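You operate a simulated robot arm through the tools that you are given. There is no shell and no other tool. Be economical: measure what you need, move in short steps, check, and stop when the job is done.

You are at the controls of a simulated two-armed robot. One attempt, no reset.

Task
Put the sign from the back of the sample bench on the shelf under the heater. Take the green shim block and put it on the housing shelf. Pick up the green basket with one hand, pass it to the other hand and put it on the back of the sample bench. Put the white shim block with the smallest size on its label from the top of the green trolley on the shelf beside the strainer box. Fetch the white collar and set it on top of the blue box. Shut the chaff drawer. Do these in any order. Set down upright: sign, green shim block, green basket, white shim block.

The check looks at the end state, three seconds after you hand in, the way a careful person would. Anything else that was tipped, shoved, dropped, spilled or broken makes it a failure.

Robot
Two 7-joint arms with two-finger parallel grippers on one trunk, on a base that drives. Base frame: it is fixed to the floor where the robot stands at the start and does not move with it; the origin is under the middle of the robot, x ahead of it, y to its left, z up. Units: mm, rad, N and s.
The left shoulder is at the start at [60, 147, 543], the right one opposite. With the tool pointing down near the work surface each hand reaches from about 320 to 760 mm from the robot's upright axis, wherever it stands, measured 20 degrees to its own side. Places, roughly: back of the sample bench (90x24 cm) [620, 60, 800]; blue box [7500, -3250, 1000]; chaff drawer [1200, 1300, 500]; green basket (12x8x12 cm) [1100, -900, 400]; green shim block [750, -250, 750]; housing shelf (25x17 cm) [3760, 3020, 980]; shelf beside the strainer box (23x19 cm) [3560, -2100, 600]; shelf under the heater [-1000, 1400, 300]; sign [750, -250, 750]; white collar (5x5x2 cm) [3000, -1400, 800]; white shim block [1000, -1000, 750]. Payload 3.43 kg a hand.
The TCP of each hand is the grasp point between the finger pads, 30 mm short of the fingertips. In the tool frame z runs along the fingers and y along their closing line. Largest opening 94 mm; finger width 28, thickness 10; the body of the gripper, 50 by 96 mm, starts 55 mm behind the TCP.
Orientation is that of the tool frame in the base frame, as [roll, pitch, yaw] about the fixed x, y, z axes, in that order (R = Rz(yaw) Ry(pitch) Rx(roll)). With the fingers straight down and closing along the base's y, the tool's x points along the base's -x, its y along +y and its z along -z.

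Tools
- The arms move only by the tool step_arm. It takes "left_deltas", "right_deltas" or both (then of equal length, played together; a hand with none holds still); each is a list of rows, each a list of 6 numbers: the shift along the tool's x, y, z in mm, then the turn, a rotation vector about the tool's x, y, z in rad. In form: [[x, y, z, ax, ay, az], ...]. A call has 1 to 10 rows; each row shifts and turns the commanded pose from where the row before left it, along the tool's axes as they then stand. "left_grip" and "right_grip" are, for a hand that has rows, the gripper command, from -1 (fully open) to 1 (shut), values between in proportion, set as the call begins (left out, the last holds). A row lasts 0.2 s, in which the tool goes at most 50 mm and 0.15 rad; a call with a longer step from one row to the next is refused whole, and so is a gripper value outside its range. Where a pose cannot be reached the arm comes as near as it can. A force on the tool above 40 N (or 10 N above the force at the start of the call, whichever is more), or a blocked arm, ends the call early, and 0.2 s more pass. Each finger travels about 72 mm/s and halts on what it meets, pressing with about 35 N; the grip force reading is that of the motor and also rises with nothing between the fingers. The clock runs only during rows and for 0.2 s after the last one: add rows that do not move to give the fingers time. It gives the time, the measured TCP pose, the force on the tool (base axes), the opening and the grip force at its end, in the units of the frame above (readings bear some noise), with the torque about the TCP (base axes, N m) and any sound that the robot's microphone picked up, and new pictures: "pictures" is both (left out), scene, wrist or none (wrist: the cameras of the hands that moved).
- Cameras (640 x 400 px; columns grow to the right, rows downward): "scene" is now at [62.9, -6.3, 1190]; the picture's right is [-0.05, -1.00, 0.00], its down [-0.46, 0.02, -0.89] and it looks along [0.89, -0.04, -0.46] (base axes); focal length 279 px, centre (320, 200). "left" rides on the left gripper at [76, -14, -103] in its tool frame; the picture's right is [0.18, 0.98, 0.00], its down [-0.75, 0.14, -0.64] and it looks along [-0.63, 0.12, 0.77] (tool axes); focal length 243 px, centre (320, 200). "right" rides on the right gripper at [76, 14, -103] in its tool frame; the picture's right is [-0.18, 0.98, 0.00], its down [-0.75, -0.14, -0.64] and it looks along [-0.63, -0.12, 0.77] (tool axes); focal length 243 px, centre (320, 200). There is no depth. A picture from a camera that has moved, and an enlarged one, comes with that camera's place and axes in the base frame and with its lens.
- slide_trunk(by): slides the trunk up (or, below 0, down) by that many mm; the arms and the scene camera ride with it, the base frame stays. It gives what a move gives, with no picture.
- roll_base(legs): drives the robot by 1 to 6 legs, each [ahead, left, turn to the left] in mm, mm and rad, along the robot's own axes; the way and the turn of a leg run together, so that a leg with both is an arc; at most 1500 mm and 3.142 rad a leg. The arms and the cameras ride along, it lands a little off, and it stops where it bumps. It gives what a move gives, and a new picture of the scene camera.
- aim_head(pan, tilt): turns the head with the scene camera to pan (to the left, within 1.501 rad either way) and tilt (down, from -0.506 to 1.204), counted from straight ahead of the robot. It gives what a move gives, and a new picture of the scene camera.
- enlarge(camera, box): a new picture of the part [left, top, right, bottom] of that camera's present view, enlarged. No time passes.
- close_job(): hands the job in; it is judged then, once.

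Go step by step. Nothing tells you exact positions but the pictures and the camera data: compare them with the known pose of the tool, close in by small moves and look again before you grip or let go. The budget is 186 turns and 260 pictures, counting those below and the enlarged ones. Unless the task says otherwise, let go and move clear before handing in.

The tools are called after "Call:" as a command line: name --argument value ..., lists and objects as JSON in quotes. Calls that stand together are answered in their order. step_arm: Moves the arms, as the interface text tells. Its arguments: {"type":"object","properties":{"left_deltas":{"type":"array","items":{"type":"array","items":{"type":"number"}}},"left_grip":{"type":"number"},"right_deltas":{"type":"array","items":{"type":"array","items":{"type":"number"}}},"right_grip":{"type":"number"},"pictures":{"type":"string","enum":["both","scene","wrist","none"]}},"required":[]} The other tools are called the same way: slide_trunk (by) slides the trunk up or down; roll_base (legs) drives the base; aim_head (pan, tilt) turns the head that bears the scene camera; enlarge (camera, box) takes an enlarged picture of a part of a camera's view; close_job () hands the job in.

At the start:

```text
time: 0.0
left_position: [306.3, 52.8, 1001.7]
left_tcp_rot: [-3.139, 0.004, -3.14]
left_ft_force: [0.2, -0.2, 0.7]
left_ft_torque: [0.02, -0.02, -0.02]
left_gripper_width: 93.8
left_finger_force: 0.0
right_position: [329.7, -189.9, 1001.6]
right_tcp_rot: [3.141, 0.0, -3.141]
right_ft_force: [-0.2, -0.1, 0.1]
right_ft_torque: [0.02, -0.02, 0.01]
right_gripper_width: 93.8
right_finger_force: 0.0
trunk travel left (down, up): [-250.0, 0.0]
robot x, y, heading: [1.0, -2.9, 0.001]
head pan, tilt: [-0.047, 0.478]
```

scene: 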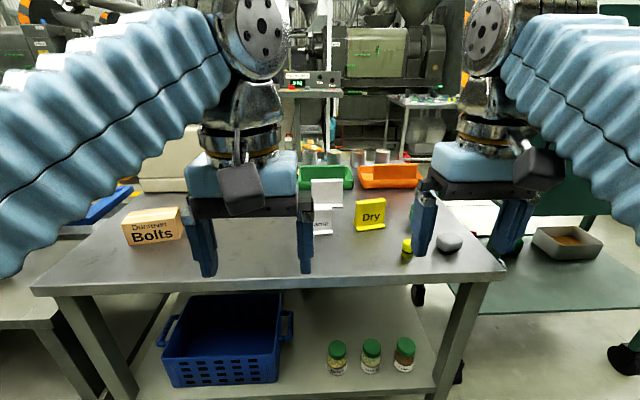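
right: 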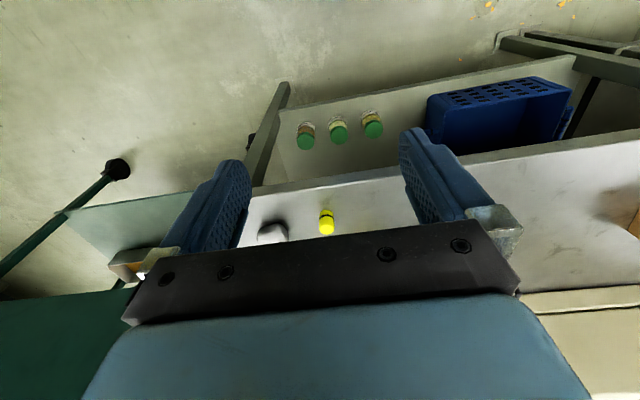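
left: 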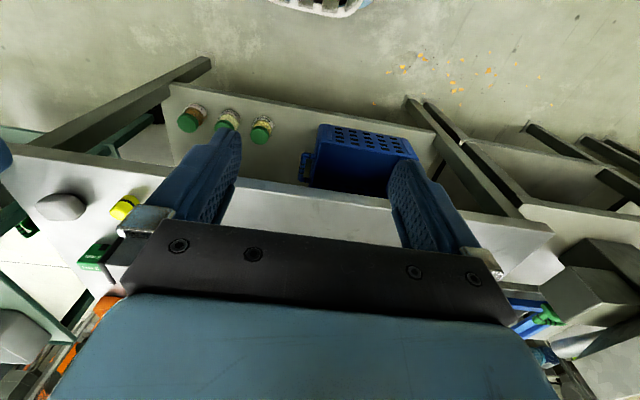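

I see the bench ahead with signs, cans and trays on it. I'll look closer at the bench and then around.

Call:
enlarge --camera "scene" --box '[280, 140, 480, 265]'

Call:
aim_head --pan -0.8 --tilt 0.5

Call:
aim_head --pan 0.9 --tilt 0.5

```text
3.20 times, centred on (380, 202) of scene
camera zoom: at [62.9, -6.3, 1190.0], right [-0.05, -1.0, 0.0], down [-0.46, 0.02, -0.89], along [0.89, -0.04, -0.46], focal length 892 px, centre (128, 192)
```

zoom: 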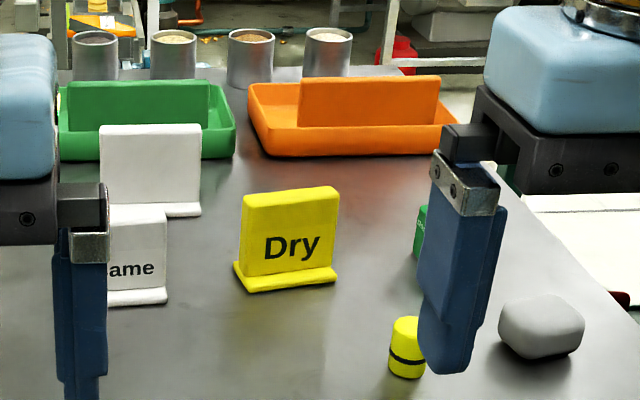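

```text
time: 1.1
left_position: [307.8, 52.8, 1002.1]
left_tcp_rot: [-3.139, 0.002, -3.141]
left_ft_force: [1.2, 0.0, 1.1]
left_ft_torque: [0.02, 0.04, 0.01]
left_gripper_width: 93.9
left_finger_force: 0.1
right_position: [330.4, -189.3, 1001.6]
right_tcp_rot: [3.141, 0.002, -3.141]
right_ft_force: [-0.1, -0.5, 0.0]
right_ft_torque: [0.01, 0.03, 0.02]
right_gripper_width: 93.9
right_finger_force: 0.1
trunk travel left (down, up): [-250.0, 0.0]
robot x, y, heading: [1.1, -0.8, -0.001]
head pan, tilt: [-0.799, 0.499]
camera scene: at [35.1, -67.2, 1188.1], right [-0.72, -0.7, 0.0], down [-0.33, 0.34, -0.88], along [0.61, -0.63, -0.48], focal length 279 px, centre (320, 200)
```

scene: 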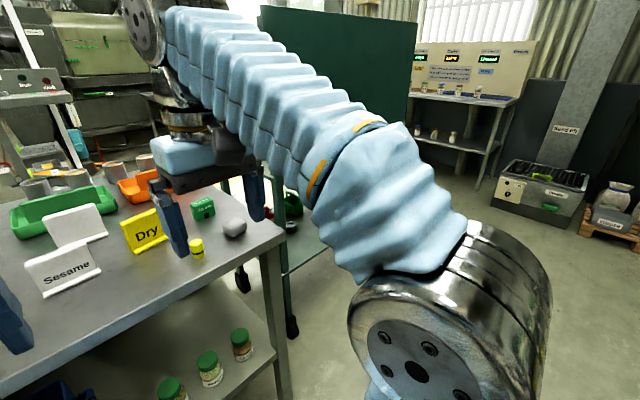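

```text
time: 2.8
left_position: [306.4, 51.9, 1002.3]
left_tcp_rot: [-3.14, 0.001, -3.14]
left_ft_force: [0.6, -0.2, 0.2]
left_ft_torque: [0.01, 0.01, -0.03]
left_gripper_width: 94.1
left_finger_force: 0.0
right_position: [330.9, -190.7, 1000.2]
right_tcp_rot: [-3.139, 0.0, 3.141]
right_ft_force: [-0.8, -0.3, 0.6]
right_ft_torque: [0.0, 0.01, 0.0]
right_gripper_width: 94.1
right_finger_force: 0.0
trunk travel left (down, up): [-250.0, 0.0]
robot x, y, heading: [0.3, 4.1, -0.002]
head pan, tilt: [0.901, 0.499]
camera scene: at [28.2, 69.3, 1188.1], right [0.78, -0.62, 0.0], down [-0.3, -0.38, -0.88], along [0.55, 0.69, -0.48], focal length 279 px, centre (320, 200)
```

scene: 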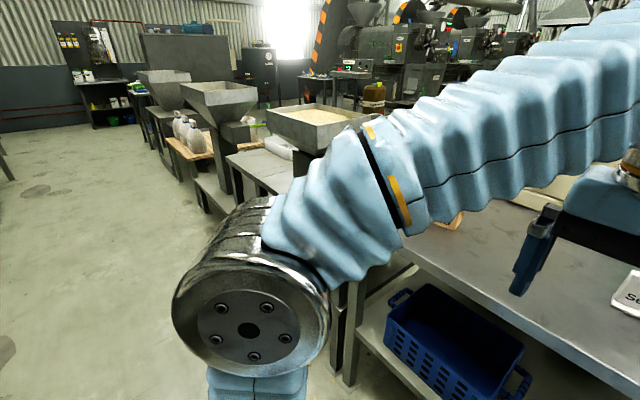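

The bench holds three signs, so I need to work out which belongs to "the back". I'll take a downward look and a survey left/right.

Call:
aim_head --pan 0.0 --tilt 0.15

Call:
aim_head --pan 1.5 --tilt 0.4

Call:
aim_head --pan -1.2 --tilt 0.3

```text
time: 4.0
left_position: [307.0, 52.5, 1001.0]
left_tcp_rot: [-3.138, 0.002, -3.141]
left_ft_force: [0.1, -0.4, -0.8]
left_ft_torque: [-0.01, 0.01, -0.02]
left_gripper_width: 93.8
left_finger_force: 0.0
right_position: [331.5, -189.5, 1001.3]
right_tcp_rot: [-3.141, 0.001, 3.141]
right_ft_force: [-1.1, -0.7, 0.1]
right_ft_torque: [0.01, 0.01, -0.02]
right_gripper_width: 94.0
right_finger_force: 0.1
trunk travel left (down, up): [-250.0, 0.0]
robot x, y, heading: [1.0, 1.8, 0.001]
head pan, tilt: [0.0, 0.15]
camera scene: at [64.3, -1.9, 1220.4], right [0.0, -1.0, 0.0], down [-0.15, 0.0, -0.99], along [0.99, 0.0, -0.15], focal length 279 px, centre (320, 200)
```

scene: 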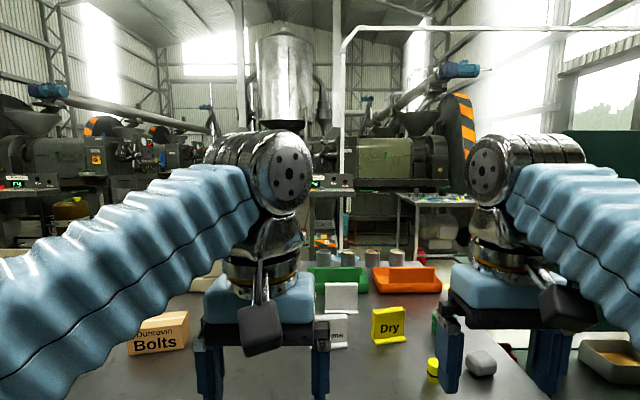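

```text
time: 5.6
left_position: [307.6, 54.4, 1001.6]
left_tcp_rot: [-3.14, 0.004, 3.141]
left_ft_force: [0.2, 0.4, 0.0]
left_ft_torque: [0.01, 0.04, 0.01]
left_gripper_width: 94.2
left_finger_force: 0.0
right_position: [331.4, -188.8, 1001.2]
right_tcp_rot: [3.14, 0.001, 3.141]
right_ft_force: [0.9, -0.7, 0.0]
right_ft_torque: [0.04, 0.01, 0.0]
right_gripper_width: 94.1
right_finger_force: 0.0
trunk travel left (down, up): [-250.0, 0.0]
robot x, y, heading: [3.6, 0.6, 0.001]
head pan, tilt: [1.499, 0.4]
camera scene: at [-21.7, 90.4, 1197.2], right [1.0, -0.07, 0.0], down [-0.03, -0.39, -0.92], along [0.07, 0.92, -0.39], focal length 279 px, centre (320, 200)
```

scene: 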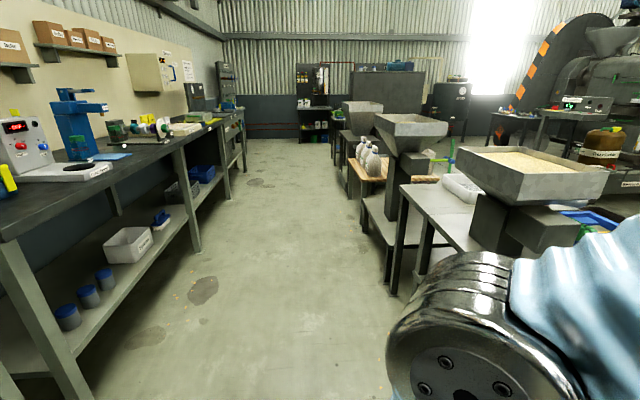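

```text
time: 8.0
left_position: [307.4, 53.0, 1001.4]
left_tcp_rot: [-3.139, 0.002, 3.141]
left_ft_force: [-1.4, -0.9, -0.7]
left_ft_torque: [-0.01, -0.01, 0.01]
left_gripper_width: 94.0
left_finger_force: 0.0
right_position: [330.7, -190.2, 1001.3]
right_tcp_rot: [3.142, -0.001, 3.14]
right_ft_force: [-0.2, 0.1, 0.5]
right_ft_torque: [0.0, -0.04, 0.02]
right_gripper_width: 94.0
right_finger_force: 0.0
trunk travel left (down, up): [-250.0, 0.0]
robot x, y, heading: [-3.9, -1.3, 0.002]
head pan, tilt: [-1.201, 0.3]
camera scene: at [5.4, -89.1, 1206.5], right [-0.93, -0.36, 0.0], down [-0.11, 0.28, -0.96], along [0.35, -0.89, -0.3], focal length 279 px, centre (320, 200)
```

scene: 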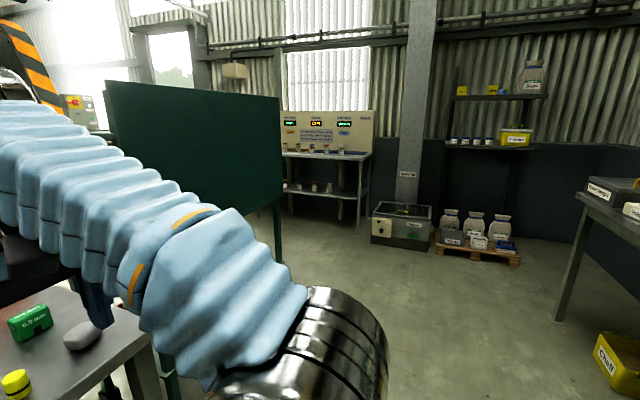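

I'll move the hands apart to free the view of the bench.

Call:
step_arm --left_deltas '[[0, 50, 0, 0, 0, 0], [0, 50, 0, 0, 0, 0], [0, 50, 0, 0, 0, 0], [0, 50, 0, 0, 0, 0]]' --right_deltas '[[0, -50, 0, 0, 0, 0], [0, -50, 0, 0, 0, 0], [0, -50, 0, 0, 0, 0], [0, -50, 0, 0, 0, 0]]' --pictures "none"

Call:
aim_head --pan 0 --tilt 0.45

Call:
enlarge --camera "scene" --box '[240, 120, 480, 270]'

```text
time: 9.0
left_position: [304.2, 255.6, 1001.7]
left_tcp_rot: [-3.14, 0.005, 3.14]
left_ft_force: [-0.5, 0.3, 0.0]
left_ft_torque: [0.03, -0.01, 0.01]
left_gripper_width: 94.3
left_finger_force: 0.1
right_position: [334.8, -392.5, 997.7]
right_tcp_rot: [-3.14, 0.004, -3.14]
right_ft_force: [-0.7, 0.5, 0.4]
right_ft_torque: [-0.04, 0.0, -0.03]
right_gripper_width: 94.0
right_finger_force: 0.1
right hand out of reach, approached as far as the arm can: row 4
trunk travel left (down, up): [-250.0, 0.0]
robot x, y, heading: [-4.0, -4.1, 0.005]
head pan, tilt: [-1.201, 0.3]
```

```text
time: 10.4
left_position: [304.4, 256.1, 1002.7]
left_tcp_rot: [-3.14, 0.002, 3.141]
left_ft_force: [0.5, -0.6, 0.3]
left_ft_torque: [-0.01, 0.01, -0.03]
left_gripper_width: 94.0
left_finger_force: 0.0
right_position: [334.2, -392.0, 997.1]
right_tcp_rot: [-3.139, 0.003, -3.141]
right_ft_force: [-0.8, -0.1, -0.7]
right_ft_torque: [-0.04, 0.06, 0.04]
right_gripper_width: 94.0
right_finger_force: 0.1
trunk travel left (down, up): [-250.0, 0.0]
robot x, y, heading: [1.2, 0.2, -0.001]
head pan, tilt: [0.0, 0.45]
camera scene: at [63.5, -2.1, 1192.5], right [0.0, -1.0, 0.0], down [-0.44, 0.0, -0.9], along [0.9, 0.0, -0.44], focal length 279 px, centre (320, 200)
```

scene: 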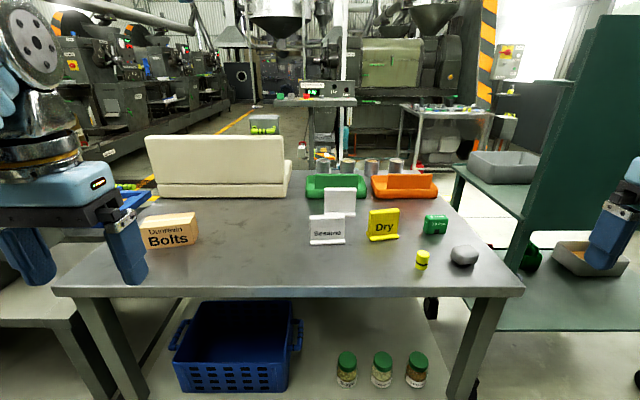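

```text
2.67 times, centred on (360, 195) of scene
camera zoom: at [63.5, -2.1, 1192.5], right [0.0, -1.0, 0.0], down [-0.44, 0.0, -0.9], along [0.9, 0.0, -0.44], focal length 743 px, centre (213, 213)
```

zoom: 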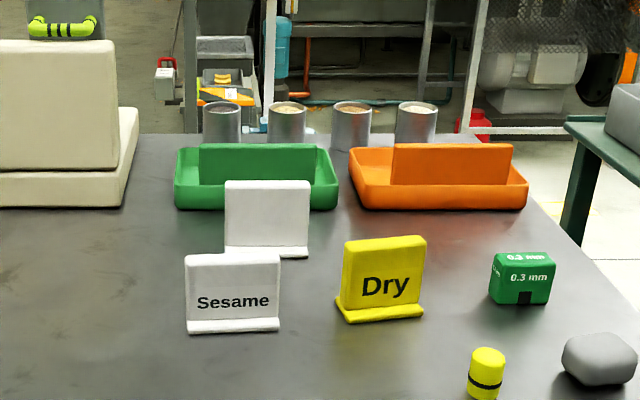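

The 90 cm bench width and its centre y≈60 fit a top at z≈800, so the "back" strip given at x≈620 is the side nearest me. It holds Sesame and Dry; I'll look closer at these objects.

Call:
enlarge --camera "scene" --box '[300, 170, 410, 250]'

Call:
enlarge --camera "scene" --box '[400, 200, 500, 275]'

Call:
aim_head --pan -0.7 --tilt 0.6

```text
5.00 times, centred on (355, 210) of scene
camera zoom: at [63.5, -2.1, 1192.5], right [0.0, -1.0, 0.0], down [-0.44, 0.0, -0.9], along [0.9, 0.0, -0.44], focal length 1393 px, centre (145, 150)
```

zoom: 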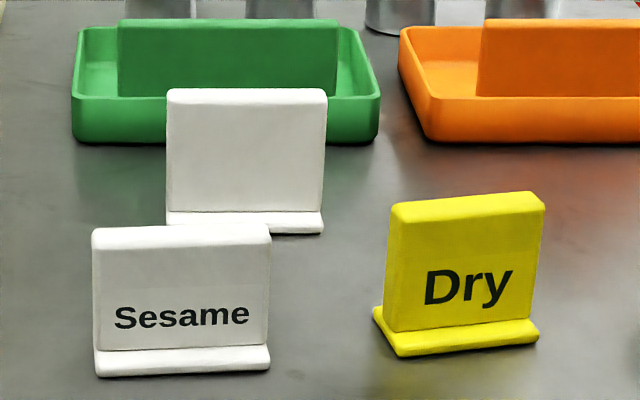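

```text
5.33 times, centred on (450, 238) of scene
camera zoom: at [63.5, -2.1, 1192.5], right [0.0, -1.0, 0.0], down [-0.44, 0.0, -0.9], along [0.9, 0.0, -0.44], focal length 1486 px, centre (-373, 0)
```

zoom: 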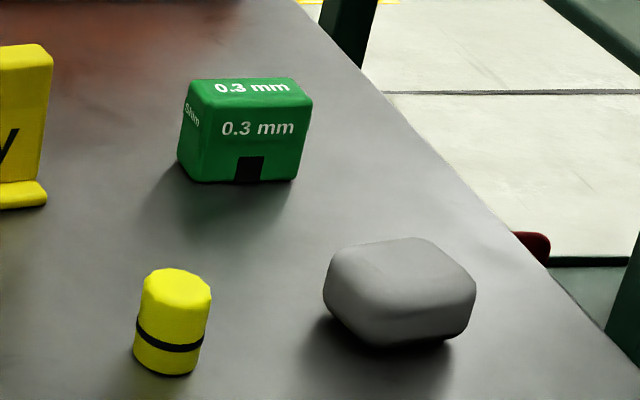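

```text
time: 11.5
left_position: [305.5, 255.7, 1001.5]
left_tcp_rot: [-3.14, 0.002, -3.14]
left_ft_force: [-0.2, -0.7, 0.0]
left_ft_torque: [0.01, 0.0, 0.01]
left_gripper_width: 94.4
left_finger_force: 0.1
right_position: [336.0, -390.4, 998.4]
right_tcp_rot: [-3.141, 0.0, -3.141]
right_ft_force: [0.7, 0.6, -0.9]
right_ft_torque: [-0.02, -0.01, -0.01]
right_gripper_width: 94.2
right_finger_force: 0.0
trunk travel left (down, up): [-250.0, 0.0]
robot x, y, heading: [-2.2, 3.3, 0.0]
head pan, tilt: [-0.7, 0.6]
camera scene: at [39.3, -58.9, 1179.0], right [-0.64, -0.77, 0.0], down [-0.43, 0.36, -0.83], along [0.63, -0.53, -0.56], focal length 279 px, centre (320, 200)
```

scene: 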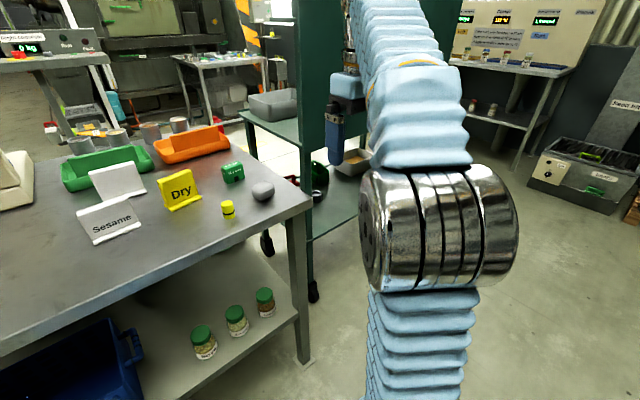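

Triangulating confirms the bench at z≈800, so Dry (≈640,−158) best fits the given sign place. Before grasping I'll back off and turn left to look at the heater shelf, the drawer, and then round to the rest.

Call:
roll_base --legs '[[-350, 0, 0], [0, 0, 1.57]]'

Call:
aim_head --pan 0.6 --tilt 0.45

Call:
aim_head --pan -0.5 --tilt 0.35

```text
time: 17.6
left_position: [-610.5, 292.1, 1002.4]
left_tcp_rot: [-3.14, 0.002, -1.529]
left_ft_force: [0.2, -0.1, 0.2]
left_ft_torque: [-0.01, 0.01, -0.01]
left_gripper_width: 94.0
left_finger_force: 0.1
right_position: [35.9, 348.2, 997.5]
right_tcp_rot: [-3.138, 0.002, -1.53]
right_ft_force: [-0.3, -0.1, -0.1]
right_ft_torque: [0.0, 0.0, 0.06]
right_gripper_width: 93.8
right_finger_force: 0.1
trunk travel left (down, up): [-250.0, 0.0]
robot x, y, heading: [-341.0, -2.4, 1.613]
head pan, tilt: [-0.7, 0.6]
camera scene: at [-284.7, 36.2, 1179.0], right [0.79, -0.61, 0.0], down [-0.35, -0.45, -0.83], along [0.5, 0.65, -0.56], focal length 279 px, centre (320, 200)
```

scene: 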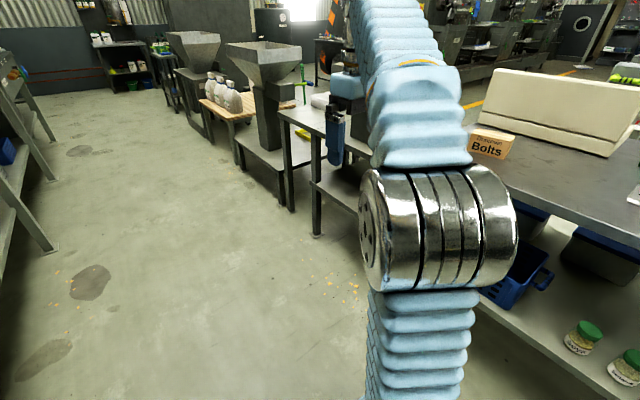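

```text
time: 19.1
left_position: [-611.0, 291.3, 1003.0]
left_tcp_rot: [-3.14, 0.001, -1.529]
left_ft_force: [0.5, -0.2, -0.1]
left_ft_torque: [-0.02, 0.02, -0.01]
left_gripper_width: 94.0
left_finger_force: 0.1
right_position: [37.0, 349.8, 996.8]
right_tcp_rot: [-3.141, 0.001, -1.529]
right_ft_force: [0.4, 0.0, 0.9]
right_ft_torque: [0.02, 0.0, -0.04]
right_gripper_width: 94.0
right_finger_force: 0.0
trunk travel left (down, up): [-250.0, 0.0]
robot x, y, heading: [-343.7, -5.1, 1.617]
head pan, tilt: [0.6, 0.45]
camera scene: at [-393.8, 40.0, 1192.5], right [0.8, 0.6, 0.0], down [0.26, -0.35, -0.9], along [-0.54, 0.72, -0.44], focal length 279 px, centre (320, 200)
```

scene: 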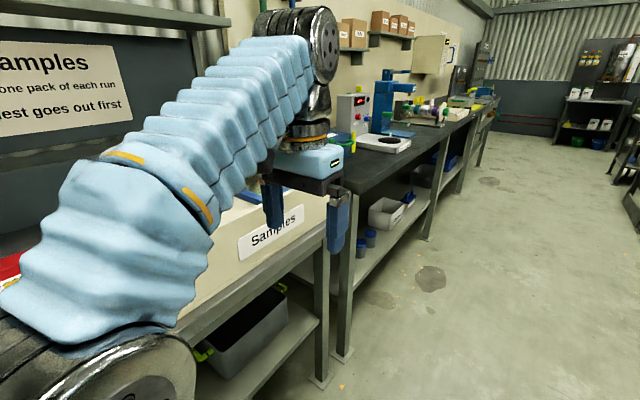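

```text
time: 20.4
left_position: [-610.4, 292.5, 1001.1]
left_tcp_rot: [-3.14, 0.003, -1.527]
left_ft_force: [0.2, 0.2, 0.3]
left_ft_torque: [0.0, 0.01, 0.0]
left_gripper_width: 94.3
left_finger_force: 0.0
right_position: [36.0, 349.6, 997.8]
right_tcp_rot: [-3.139, 0.003, -1.53]
right_ft_force: [0.5, 0.7, -0.2]
right_ft_torque: [0.0, -0.03, -0.02]
right_gripper_width: 94.0
right_finger_force: 0.1
trunk travel left (down, up): [-250.0, 0.0]
robot x, y, heading: [-340.4, -3.2, 1.607]
head pan, tilt: [-0.499, 0.351]
camera scene: at [-297.7, 49.9, 1201.7], right [0.9, -0.44, 0.0], down [-0.15, -0.31, -0.94], along [0.41, 0.84, -0.34], focal length 279 px, centre (320, 200)
```

scene: 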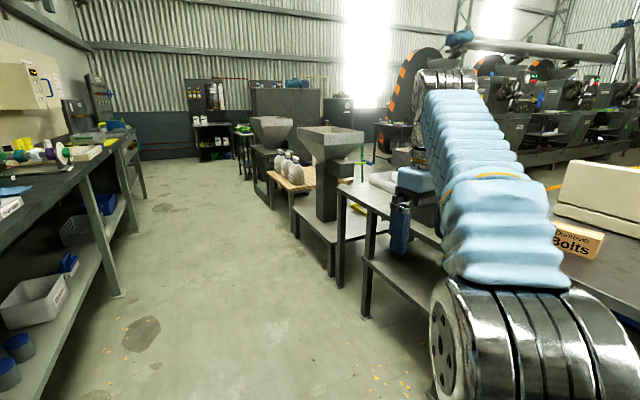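

The wall bench lies to the left with hot plate, stand and a lower shelf with a bin. I'll drive up toward it and look at the heater and the shelf.

Call:
roll_base --legs '[[900, 0, 0], [0, 0, 0.5]]'

Call:
aim_head --pan 0.3 --tilt 0.45

Call:
aim_head --pan -1.3 --tilt 0.45

```text
time: 26.6
left_position: [-737.6, 1050.5, 1001.7]
left_tcp_rot: [-3.14, 0.001, -1.064]
left_ft_force: [-0.4, 0.7, -0.2]
left_ft_torque: [-0.02, -0.02, -0.03]
left_gripper_width: 94.0
left_finger_force: 0.1
right_position: [-184.6, 1390.5, 996.8]
right_tcp_rot: [-3.14, 0.002, -1.065]
right_ft_force: [0.2, 0.4, 0.3]
right_ft_torque: [-0.02, 0.0, 0.01]
right_gripper_width: 94.1
right_finger_force: 0.1
trunk travel left (down, up): [-250.0, 0.0]
robot x, y, heading: [-364.9, 904.6, 2.076]
head pan, tilt: [-0.499, 0.351]
camera scene: at [-350.5, 971.8, 1201.7], right [1.0, 0.01, 0.0], down [0.0, -0.34, -0.94], along [0.0, 0.94, -0.34], focal length 279 px, centre (320, 200)
```

scene: 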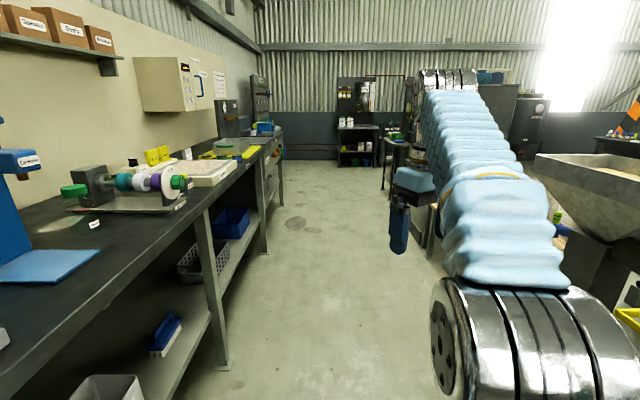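

```text
time: 27.7
left_position: [-737.7, 1049.1, 1002.3]
left_tcp_rot: [-3.14, 0.002, -1.066]
left_ft_force: [0.5, 0.3, 0.5]
left_ft_torque: [0.0, -0.01, -0.03]
left_gripper_width: 94.1
left_finger_force: 0.0
right_position: [-184.7, 1389.1, 997.7]
right_tcp_rot: [-3.14, 0.002, -1.067]
right_ft_force: [0.6, 0.2, -0.6]
right_ft_torque: [0.03, -0.02, -0.01]
right_gripper_width: 94.0
right_finger_force: 0.0
trunk travel left (down, up): [-250.0, 0.0]
robot x, y, heading: [-366.7, 909.9, 2.078]
head pan, tilt: [0.3, 0.45]
camera scene: at [-416.3, 942.4, 1192.5], right [0.69, 0.72, 0.0], down [0.31, -0.3, -0.9], along [-0.65, 0.62, -0.44], focal length 279 px, centre (320, 200)
```

scene: 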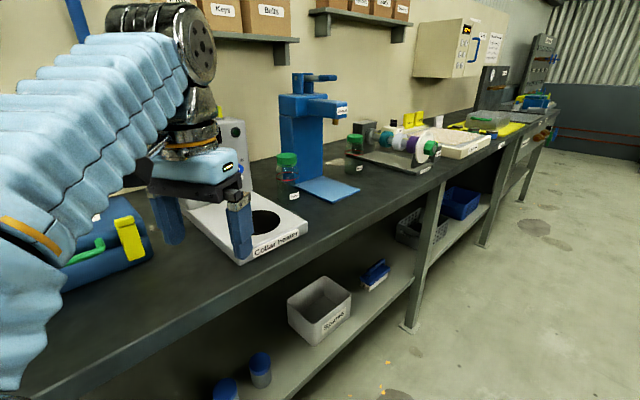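

```text
time: 29.4
left_position: [-737.7, 1050.0, 1001.6]
left_tcp_rot: [-3.14, 0.003, -1.066]
left_ft_force: [0.2, 0.4, 0.0]
left_ft_torque: [-0.03, -0.01, -0.03]
left_gripper_width: 93.9
left_finger_force: 0.2
right_position: [-185.6, 1388.8, 997.5]
right_tcp_rot: [-3.14, 0.002, -1.068]
right_ft_force: [-0.8, 0.6, 0.9]
right_ft_torque: [-0.01, 0.01, 0.03]
right_gripper_width: 94.1
right_finger_force: 0.0
trunk travel left (down, up): [-250.0, 0.0]
robot x, y, heading: [-367.3, 911.0, 2.07]
head pan, tilt: [-1.3, 0.45]
camera scene: at [-284.4, 943.0, 1192.5], right [0.7, -0.71, 0.0], down [-0.31, -0.3, -0.9], along [0.64, 0.63, -0.44], focal length 279 px, centre (320, 200)
```

scene: 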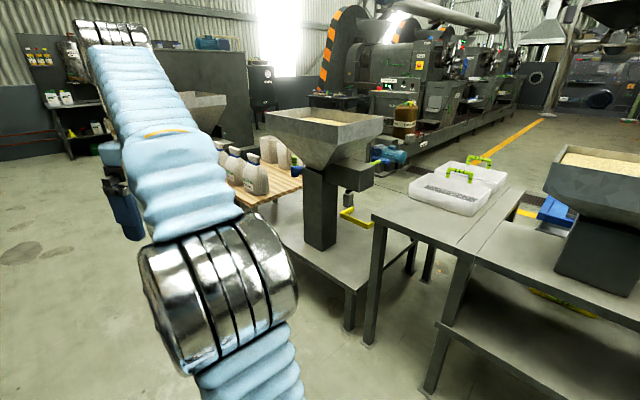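

The hot plate is labelled "Collar heater" and its lower shelf has a bin and blue cups. On the other side a hopper has a yellow-handled drawer; I'll enlarge both.

Call:
enlarge --camera "scene" --box '[240, 100, 440, 225]'

Call:
aim_head --pan 0.55 --tilt 0.75

Call:
aim_head --pan -1.5 --tilt 0.75

```text
3.20 times, centred on (340, 162) of scene
camera zoom: at [-284.4, 943.0, 1192.5], right [0.7, -0.71, 0.0], down [-0.31, -0.3, -0.9], along [0.64, 0.63, -0.44], focal length 892 px, centre (256, 320)
```

zoom: 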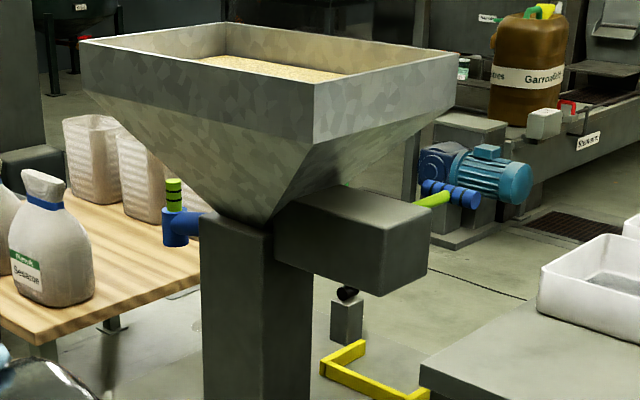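

```text
time: 31.2
left_position: [-737.1, 1049.6, 1002.4]
left_tcp_rot: [-3.139, 0.001, -1.066]
left_ft_force: [-0.9, -0.3, -0.2]
left_ft_torque: [-0.01, -0.02, 0.03]
left_gripper_width: 94.0
left_finger_force: 0.0
right_position: [-184.9, 1389.3, 997.5]
right_tcp_rot: [-3.139, 0.001, -1.066]
right_ft_force: [0.2, -0.5, -0.3]
right_ft_torque: [-0.03, 0.02, 0.01]
right_gripper_width: 94.0
right_finger_force: 0.1
trunk travel left (down, up): [-250.0, 0.0]
robot x, y, heading: [-364.1, 909.3, 2.073]
head pan, tilt: [0.55, 0.75]
camera scene: at [-422.1, 919.6, 1166.1], right [0.49, 0.87, 0.0], down [0.59, -0.34, -0.73], along [-0.64, 0.36, -0.68], focal length 279 px, centre (320, 200)
```

scene: 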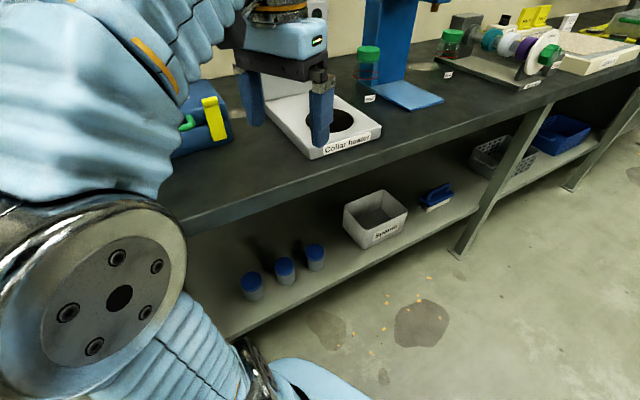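

```text
time: 33.2
left_position: [-737.8, 1050.2, 1002.8]
left_tcp_rot: [-3.14, 0.001, -1.067]
left_ft_force: [-1.4, -0.7, 0.3]
left_ft_torque: [0.04, 0.0, -0.03]
left_gripper_width: 94.0
left_finger_force: 0.1
right_position: [-184.1, 1390.3, 998.6]
right_tcp_rot: [-3.139, 0.001, -1.066]
right_ft_force: [-0.3, -0.3, 0.3]
right_ft_torque: [0.0, 0.02, 0.0]
right_gripper_width: 93.7
right_finger_force: 0.1
trunk travel left (down, up): [-250.0, 0.0]
robot x, y, heading: [-366.4, 906.2, 2.075]
head pan, tilt: [-1.499, 0.75]
camera scene: at [-280.6, 923.8, 1166.1], right [0.55, -0.84, 0.0], down [-0.57, -0.37, -0.73], along [0.61, 0.4, -0.68], focal length 279 px, centre (320, 200)
```

scene: 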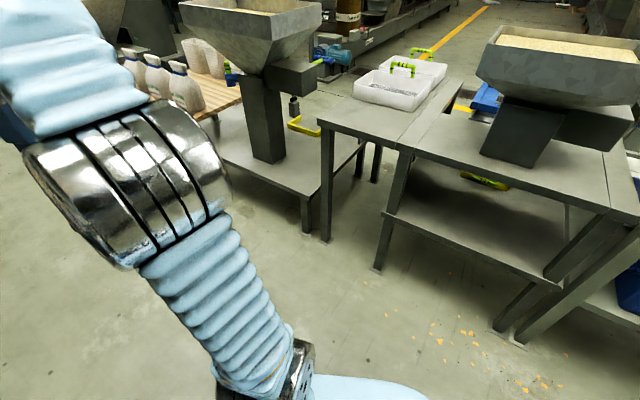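

The shelf under the Collar heater has room between the cups and the Spares bin, around (−940, 1285, 300). I'll go back to the sample bench, standing a bit to the right, to take Dry with the left hand and the green shim with the right.

Call:
roll_base --legs '[[0, 0, -2.075], [0, -1107, 0], [300, 0, 0]]'

Call:
aim_head --pan 0 --tilt 0.6

Call:
enlarge --camera "scene" --box '[240, 120, 440, 245]'

```text
time: 45.3
left_position: [277.8, 103.2, 1002.6]
left_tcp_rot: [-3.139, 0.003, -3.073]
left_ft_force: [-1.2, -0.3, -0.2]
left_ft_torque: [0.02, 0.0, 0.0]
left_gripper_width: 94.1
left_finger_force: 0.0
right_position: [353.2, -541.2, 996.6]
right_tcp_rot: [-3.139, 0.003, -3.073]
right_ft_force: [0.0, -0.2, -0.2]
right_ft_torque: [0.01, 0.01, -0.01]
right_gripper_width: 94.0
right_finger_force: 0.0
trunk travel left (down, up): [-250.0, 0.0]
robot x, y, heading: [-8.6, -173.0, 0.07]
head pan, tilt: [-1.499, 0.75]
camera scene: at [-25.0, -259.3, 1166.1], right [-0.99, -0.14, 0.0], down [-0.1, 0.68, -0.73], along [0.1, -0.72, -0.68], focal length 279 px, centre (320, 200)
```

scene: 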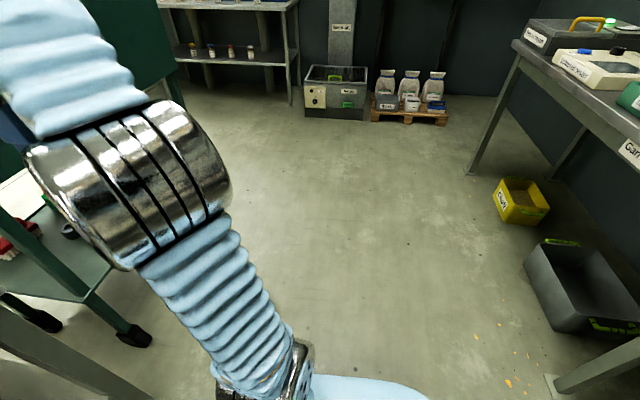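

```text
time: 46.9
left_position: [278.2, 103.4, 1003.5]
left_tcp_rot: [-3.141, 0.001, -3.072]
left_ft_force: [0.2, 0.2, -0.5]
left_ft_torque: [-0.04, -0.01, -0.01]
left_gripper_width: 94.2
left_finger_force: 0.1
right_position: [352.4, -540.5, 997.2]
right_tcp_rot: [-3.141, 0.001, -3.072]
right_ft_force: [-0.2, -0.4, 0.3]
right_ft_torque: [0.02, -0.01, -0.02]
right_gripper_width: 94.0
right_finger_force: 0.0
trunk travel left (down, up): [-250.0, 0.0]
robot x, y, heading: [-11.3, -173.8, 0.069]
head pan, tilt: [0.0, 0.6]
camera scene: at [51.6, -171.2, 1179.0], right [0.07, -1.0, 0.0], down [-0.56, -0.04, -0.82], along [0.82, 0.06, -0.57], focal length 279 px, centre (320, 200)
```

scene: 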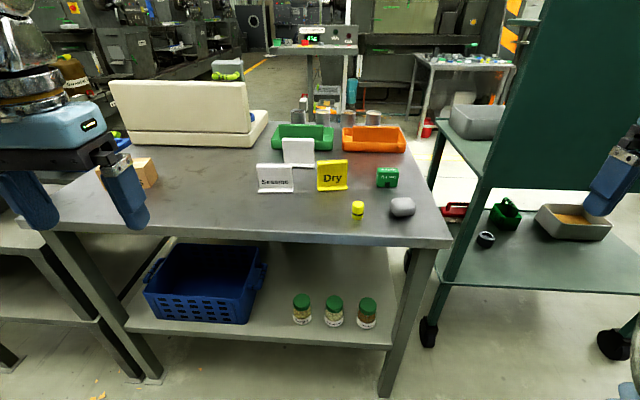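

```text
3.20 times, centred on (340, 182) of scene
camera zoom: at [51.6, -171.2, 1179.0], right [0.07, -1.0, 0.0], down [-0.56, -0.04, -0.82], along [0.82, 0.06, -0.57], focal length 892 px, centre (256, 256)
```

zoom: 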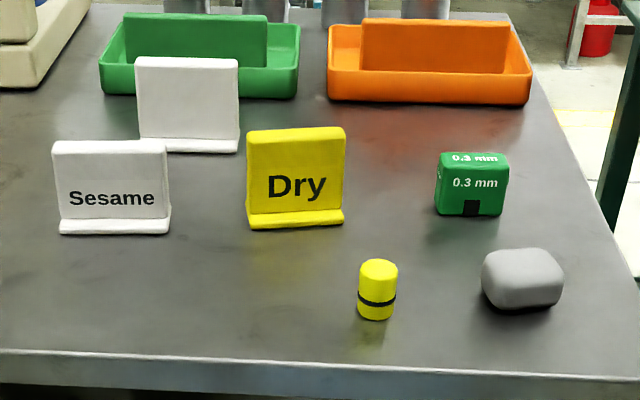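

Dry's panel centre is at about (652,−157), top z≈879. I'll turn the left hand a quarter so it closes along x, then move above and tilt it 45° to the right for an under-bench placement later.

Call:
step_arm --left_deltas '[[0, 0, 0, 0, 0, 0.148], [0, 0, 0, 0, 0, 0.148], [0, 0, 0, 0, 0, 0.148], [0, 0, 0, 0, 0, 0.148], [0, 0, 0, 0, 0, 0.148], [0, 0, 0, 0, 0, 0.148], [0, 0, 0, 0, 0, 0.148], [0, 0, 0, 0, 0, 0.148], [0, 0, 0, 0, 0, 0.148], [0, 0, 0, 0, 0, 0.148]]' --left_grip -0.2 --pictures "none"

Call:
step_arm --left_deltas '[[-25, 36, 0, 0, 0, 0], [-25, 36, 0, 0, 0, 0], [-25, 36, 0, 0, 0, 0], [-25, 36, 0, 0, 0, 0], [-25, 36, 0, 0, -0.13, 0], [-25, 36, 0, 0, -0.13, 0], [0, 36, 0, 0, -0.13, 0], [0, 36, 0, 0, -0.13, 0], [0, 36, 0, 0, -0.13, 0], [0, 0, 0, 0, -0.13, 0]]' --pictures "both"

```text
time: 49.1
left_position: [277.6, 103.5, 1000.8]
left_tcp_rot: [3.139, 0.002, 1.729]
left_ft_force: [-0.7, 0.0, 0.6]
left_ft_torque: [-0.02, -0.02, 0.0]
left_gripper_width: 56.4
left_finger_force: 0.0
right_position: [353.5, -541.2, 998.7]
right_tcp_rot: [-3.138, 0.003, -3.072]
right_ft_force: [0.2, -0.5, -0.4]
right_ft_torque: [0.01, 0.0, 0.03]
right_gripper_width: 94.1
right_finger_force: 0.0
trunk travel left (down, up): [-250.0, 0.0]
robot x, y, heading: [-10.8, -174.1, 0.071]
head pan, tilt: [0.0, 0.6]
```

```text
time: 51.3
left_position: [457.7, 75.4, 1015.4]
left_tcp_rot: [3.13, 0.713, 1.735]
left_ft_force: [-0.1, 0.2, -0.3]
left_ft_torque: [0.0, 0.04, 0.01]
left_gripper_width: 56.5
left_finger_force: 0.0
left hand out of reach, approached as far as the arm can: row 2, 3, 4, 7, 8
right_position: [354.7, -540.4, 998.0]
right_tcp_rot: [-3.14, 0.001, -3.072]
right_ft_force: [-0.5, -0.1, 0.3]
right_ft_torque: [0.0, 0.02, -0.03]
right_gripper_width: 94.1
right_finger_force: 0.2
trunk travel left (down, up): [-250.0, 0.0]
robot x, y, heading: [-11.9, -173.6, 0.067]
head pan, tilt: [0.0, 0.6]
camera scene: at [52.1, -171.0, 1179.0], right [0.07, -1.0, 0.0], down [-0.56, -0.04, -0.82], along [0.82, 0.06, -0.57], focal length 279 px, centre (320, 200)
camera left: at [420.2, 195.5, 1042.4], right [0.95, 0.3, -0.11], down [0.16, -0.12, 0.98], along [0.28, -0.94, -0.17], focal length 243 px, centre (320, 200)
```

scene: 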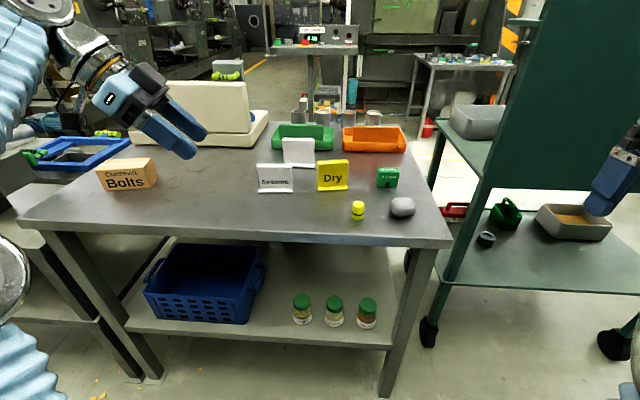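
left: 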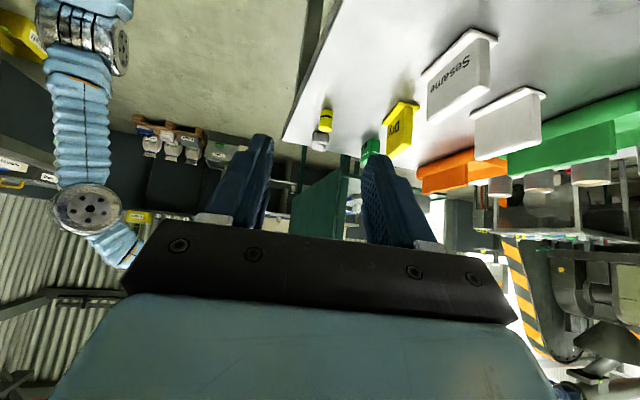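

A tilted sideways hand would bring its camera down onto the Sesame sign, so instead I'll grip Dry across its 76 mm width from the front with the hand tilted forward. I'll undo the tilt and yaw.

Call:
step_arm --left_deltas '[[0, 0, 0, 0, 0.143, 0], [0, 0, 0, 0, 0.143, 0], [0, 0, 0, 0, 0.143, 0], [0, 0, 0, 0, 0.143, 0], [0, 0, 0, 0, 0.141, 0], [0, 0, 0, 0, 0, -0.149], [0, 0, 0, 0, 0, -0.149], [0, 0, 0, 0, 0, -0.149], [0, 0, 0, 0, 0, -0.149], [0, 0, 0, 0, 0, -0.149]]' --left_grip -1 --pictures "none"

Call:
step_arm --left_deltas '[[0, 0, 0, 0, 0, -0.149], [0, 0, 0, 0, 0, -0.149], [0, 0, 0, 0, 0, -0.149], [0, 0, 0, 0, 0, -0.149], [0, 0, 0, 0, 0, -0.149], [0, 0, 0, 0, 0, -0.076], [0, -50, 0, 0, -0.12, 0], [0, -50, 0, 0, -0.12, 0], [0, -50, 0, 0, -0.12, 0], [0, -50, 0, 0, -0.12, 0]]' --pictures "none"

```text
time: 53.5
left_position: [407.4, 67.3, 1008.6]
left_tcp_rot: [-3.079, 0.175, 2.349]
left_ft_force: [0.3, -0.7, -0.1]
left_ft_torque: [0.0, 0.01, 0.0]
left_gripper_width: 93.9
left_finger_force: 0.0
left hand out of reach, approached as far as the arm can: row 2, 3, 4, 5, 6
right_position: [352.7, -541.2, 998.5]
right_tcp_rot: [-3.14, 0.002, -3.071]
right_ft_force: [0.6, 0.4, -0.1]
right_ft_torque: [0.01, -0.01, -0.03]
right_gripper_width: 94.0
right_finger_force: 0.1
trunk travel left (down, up): [-250.0, 0.0]
robot x, y, heading: [-7.2, -170.1, 0.066]
head pan, tilt: [0.0, 0.6]
```

```text
time: 55.7
left_position: [407.8, -134.7, 1042.3]
left_tcp_rot: [-2.939, 0.551, -3.019]
left_ft_force: [-0.6, 0.0, 0.5]
left_ft_torque: [-0.02, 0.01, -0.05]
left_gripper_width: 93.9
left_finger_force: 0.0
right_position: [354.1, -540.9, 998.0]
right_tcp_rot: [-3.139, 0.002, -3.071]
right_ft_force: [-0.2, 0.4, -0.3]
right_ft_torque: [-0.02, 0.0, 0.01]
right_gripper_width: 94.2
right_finger_force: 0.0
trunk travel left (down, up): [-250.0, 0.0]
robot x, y, heading: [-6.9, -172.2, 0.069]
head pan, tilt: [0.0, 0.6]
```

Orientation nearly right; I'll straighten the roll and move to a pre-grasp 100 mm back from the sign.

Call:
step_arm --left_deltas '[[0, 0, 0, -0.11, 0, -0.02], [0, 0, 0, -0.11, 0, -0.015], [-20.6, -12.2, 37, 0, 0, 0], [-20.6, -12.2, 37, 0, 0, 0], [-20.6, -12.2, 37, 0, 0, 0], [-20.6, -12.2, 37, 0, 0, 0], [-20.6, -12.2, 37, 0, 0, 0]]' --pictures "both"

Call:
enlarge --camera "scene" --box '[240, 120, 440, 245]'

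```text
time: 57.3
left_position: [602.2, -161.7, 938.3]
left_tcp_rot: [-3.137, 0.544, -2.979]
left_ft_force: [-0.8, 0.0, 1.1]
left_ft_torque: [0.04, 0.0, -0.01]
left_gripper_width: 94.1
left_finger_force: 0.0
right_position: [352.9, -541.1, 998.0]
right_tcp_rot: [-3.139, 0.002, -3.073]
right_ft_force: [0.8, 1.0, 0.3]
right_ft_torque: [0.01, -0.01, -0.03]
right_gripper_width: 94.2
right_finger_force: 0.1
trunk travel left (down, up): [-250.0, 0.0]
robot x, y, heading: [-8.2, -172.4, 0.076]
head pan, tilt: [0.0, 0.6]
camera scene: at [51.5, -171.2, 1179.0], right [0.07, -1.0, 0.0], down [-0.56, -0.04, -0.83], along [0.82, 0.06, -0.56], focal length 279 px, centre (320, 200)
camera left: at [487.2, -195.0, 985.9], right [-0.31, 0.94, -0.1], down [0.29, 0.19, 0.94], along [0.91, 0.27, -0.33], focal length 243 px, centre (320, 200)
```

scene: 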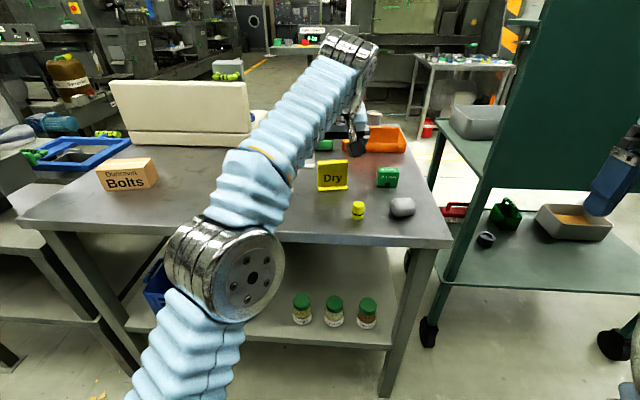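
left: 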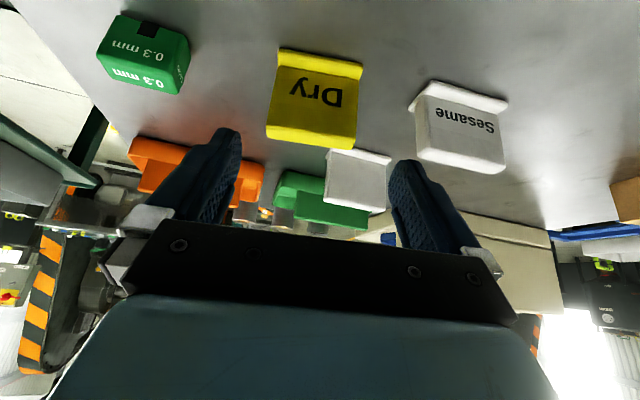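

```text
3.20 times, centred on (340, 182) of scene
camera zoom: at [51.5, -171.2, 1179.0], right [0.07, -1.0, 0.0], down [-0.56, -0.04, -0.83], along [0.82, 0.06, -0.56], focal length 892 px, centre (256, 256)
```

zoom: 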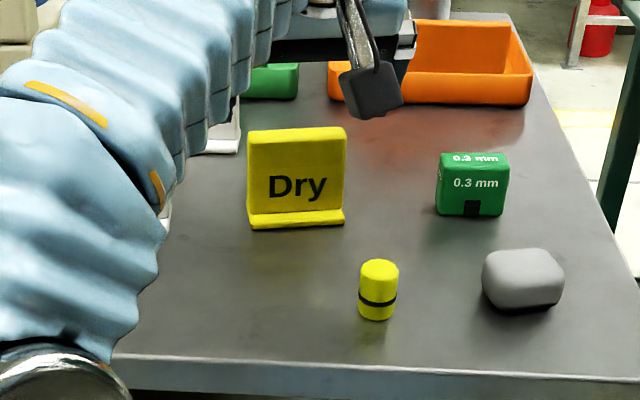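

The measurements agree: the sign's centre is ~4 mm toward −y of my tool line. I'll correct and go in 60 mm first, then check.

Call:
step_arm --left_deltas '[[0, -4, 0, 0, 0, 0], [0, 0, 20, 0, 0, 0], [0, 0, 20, 0, 0, 0], [0, 0, 20, 0, 0, 0]]' --pictures "wrist"

```text
time: 58.3
left_position: [633.9, -161.7, 886.2]
left_tcp_rot: [-3.14, 0.543, -2.98]
left_ft_force: [0.4, -1.3, -0.3]
left_ft_torque: [-0.01, -0.02, -0.02]
left_gripper_width: 94.2
left_finger_force: 0.0
right_position: [353.2, -540.9, 996.9]
right_tcp_rot: [-3.139, 0.003, -3.071]
right_ft_force: [-1.0, 0.5, 0.5]
right_ft_torque: [-0.01, -0.05, 0.05]
right_gripper_width: 94.2
right_finger_force: 0.0
trunk travel left (down, up): [-250.0, 0.0]
robot x, y, heading: [-7.4, -174.3, 0.072]
head pan, tilt: [0.0, 0.6]
camera left: at [518.9, -194.6, 934.1], right [-0.31, 0.94, -0.1], down [0.29, 0.19, 0.94], along [0.91, 0.27, -0.33], focal length 243 px, centre (320, 200)
```

left: 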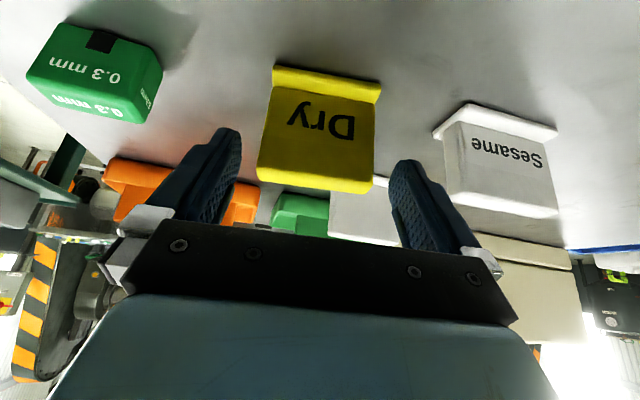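

Well centred. Advancing the last 37 mm and closing.

Call:
step_arm --left_deltas '[[0, 0, 19, 0, 0, 0], [0, 0, 18, 0, 0, 0]]' --pictures "wrist"

Call:
step_arm --left_deltas '[[0, 0, 0, 0, 0, 0], [0, 0, 0, 0, 0, 0], [0, 0, 0, 0, 0, 0], [0, 0, 0, 0, 0, 0]]' --left_grip 1 --pictures "wrist"

```text
time: 58.9
left_position: [652.1, -158.2, 855.2]
left_tcp_rot: [-3.139, 0.545, -2.979]
left_ft_force: [0.0, -0.7, -0.8]
left_ft_torque: [-0.05, 0.01, 0.02]
left_gripper_width: 93.9
left_finger_force: 0.0
right_position: [353.5, -540.7, 997.3]
right_tcp_rot: [-3.141, 0.002, -3.072]
right_ft_force: [0.0, 0.6, 0.1]
right_ft_torque: [0.01, 0.01, 0.01]
right_gripper_width: 94.3
right_finger_force: 0.0
trunk travel left (down, up): [-250.0, 0.0]
robot x, y, heading: [-10.1, -174.2, 0.069]
head pan, tilt: [0.0, 0.6]
camera left: at [537.2, -192.8, 902.9], right [-0.31, 0.94, -0.1], down [0.29, 0.19, 0.94], along [0.91, 0.27, -0.33], focal length 243 px, centre (320, 200)
```

left: 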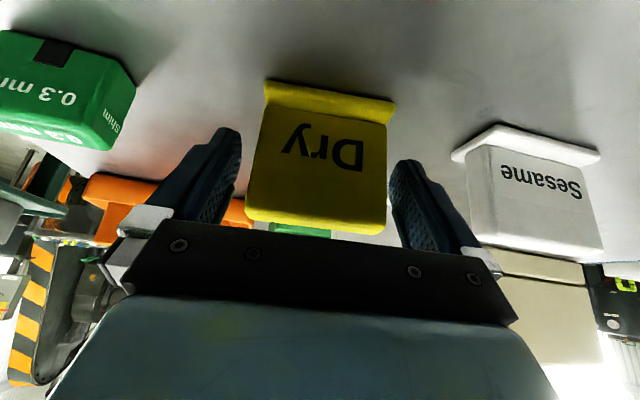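

```text
time: 59.9
left_position: [651.6, -158.6, 854.9]
left_tcp_rot: [-3.141, 0.544, -2.981]
left_ft_force: [1.1, -0.2, 0.5]
left_ft_torque: [0.01, -0.01, -0.03]
left_gripper_width: 77.9
left_finger_force: 34.8
right_position: [353.2, -541.8, 998.7]
right_tcp_rot: [-3.14, 0.0, -3.072]
right_ft_force: [0.4, 0.4, -0.3]
right_ft_torque: [0.0, 0.0, 0.0]
right_gripper_width: 94.2
right_finger_force: 0.1
trunk travel left (down, up): [-250.0, 0.0]
robot x, y, heading: [-10.7, -170.6, 0.068]
head pan, tilt: [0.0, 0.6]
camera left: at [537.1, -192.7, 902.9], right [-0.31, 0.94, -0.1], down [0.29, 0.19, 0.94], along [0.91, 0.27, -0.33], focal length 243 px, centre (320, 200)
```

left: 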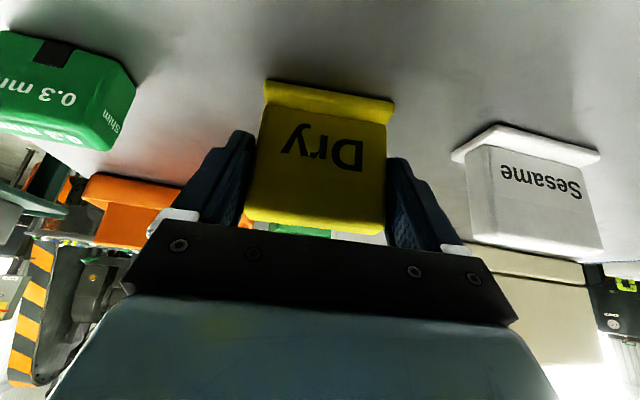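

Gripped at 78 mm. Lifting 120 mm, then retracting toward me.

Call:
step_arm --left_deltas '[[-15.5, 0, -25.7, 0, 0, 0], [-15.5, 0, -25.7, 0, 0, 0], [-15.5, 0, -25.7, 0, 0, 0], [-15.5, 0, -25.7, 0, 0, 0], [33.8, 10, -20.5, 0, 0, 0], [33.8, 10, -20.5, 0, 0, 0], [33.8, 10, -20.5, 0, 0, 0], [33.8, 10, -20.5, 0, 0, 0], [33.8, 10, -20.5, 0, 0, 0]]' --pictures "both"

```text
time: 61.9
left_position: [416.5, -130.3, 934.9]
left_tcp_rot: [-3.141, 0.543, -2.978]
left_ft_force: [-0.1, -0.7, -0.2]
left_ft_torque: [0.0, -0.01, 0.02]
left_gripper_width: 77.8
left_finger_force: 35.0
left hand out of reach, approached as far as the arm can: row 2, 3, 4
right_position: [353.9, -541.7, 997.9]
right_tcp_rot: [-3.139, 0.002, -3.072]
right_ft_force: [0.7, 0.1, 0.0]
right_ft_torque: [0.03, 0.0, 0.02]
right_gripper_width: 94.2
right_finger_force: 0.1
trunk travel left (down, up): [-250.0, 0.0]
robot x, y, heading: [-8.9, -172.4, 0.071]
head pan, tilt: [0.0, 0.6]
camera scene: at [51.9, -171.2, 1179.0], right [0.07, -1.0, 0.0], down [-0.56, -0.04, -0.82], along [0.82, 0.06, -0.57], focal length 279 px, centre (320, 200)
camera left: at [301.8, -163.8, 983.3], right [-0.31, 0.94, -0.1], down [0.29, 0.19, 0.94], along [0.91, 0.27, -0.33], focal length 243 px, centre (320, 200)
```

scene: 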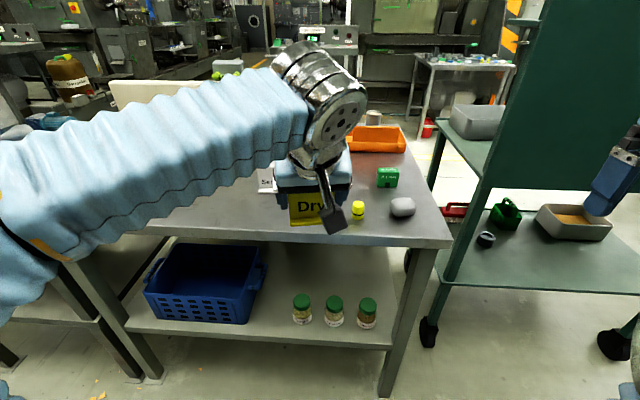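
left: 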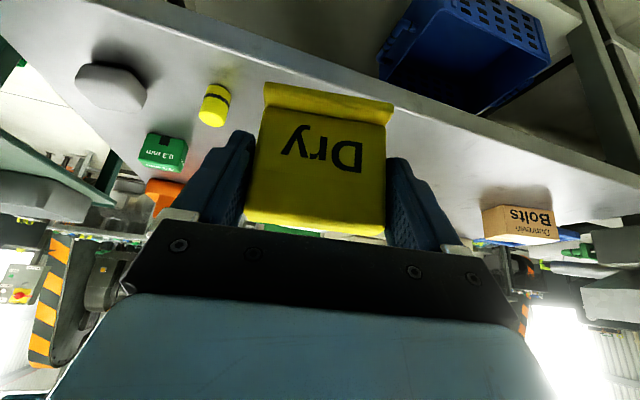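

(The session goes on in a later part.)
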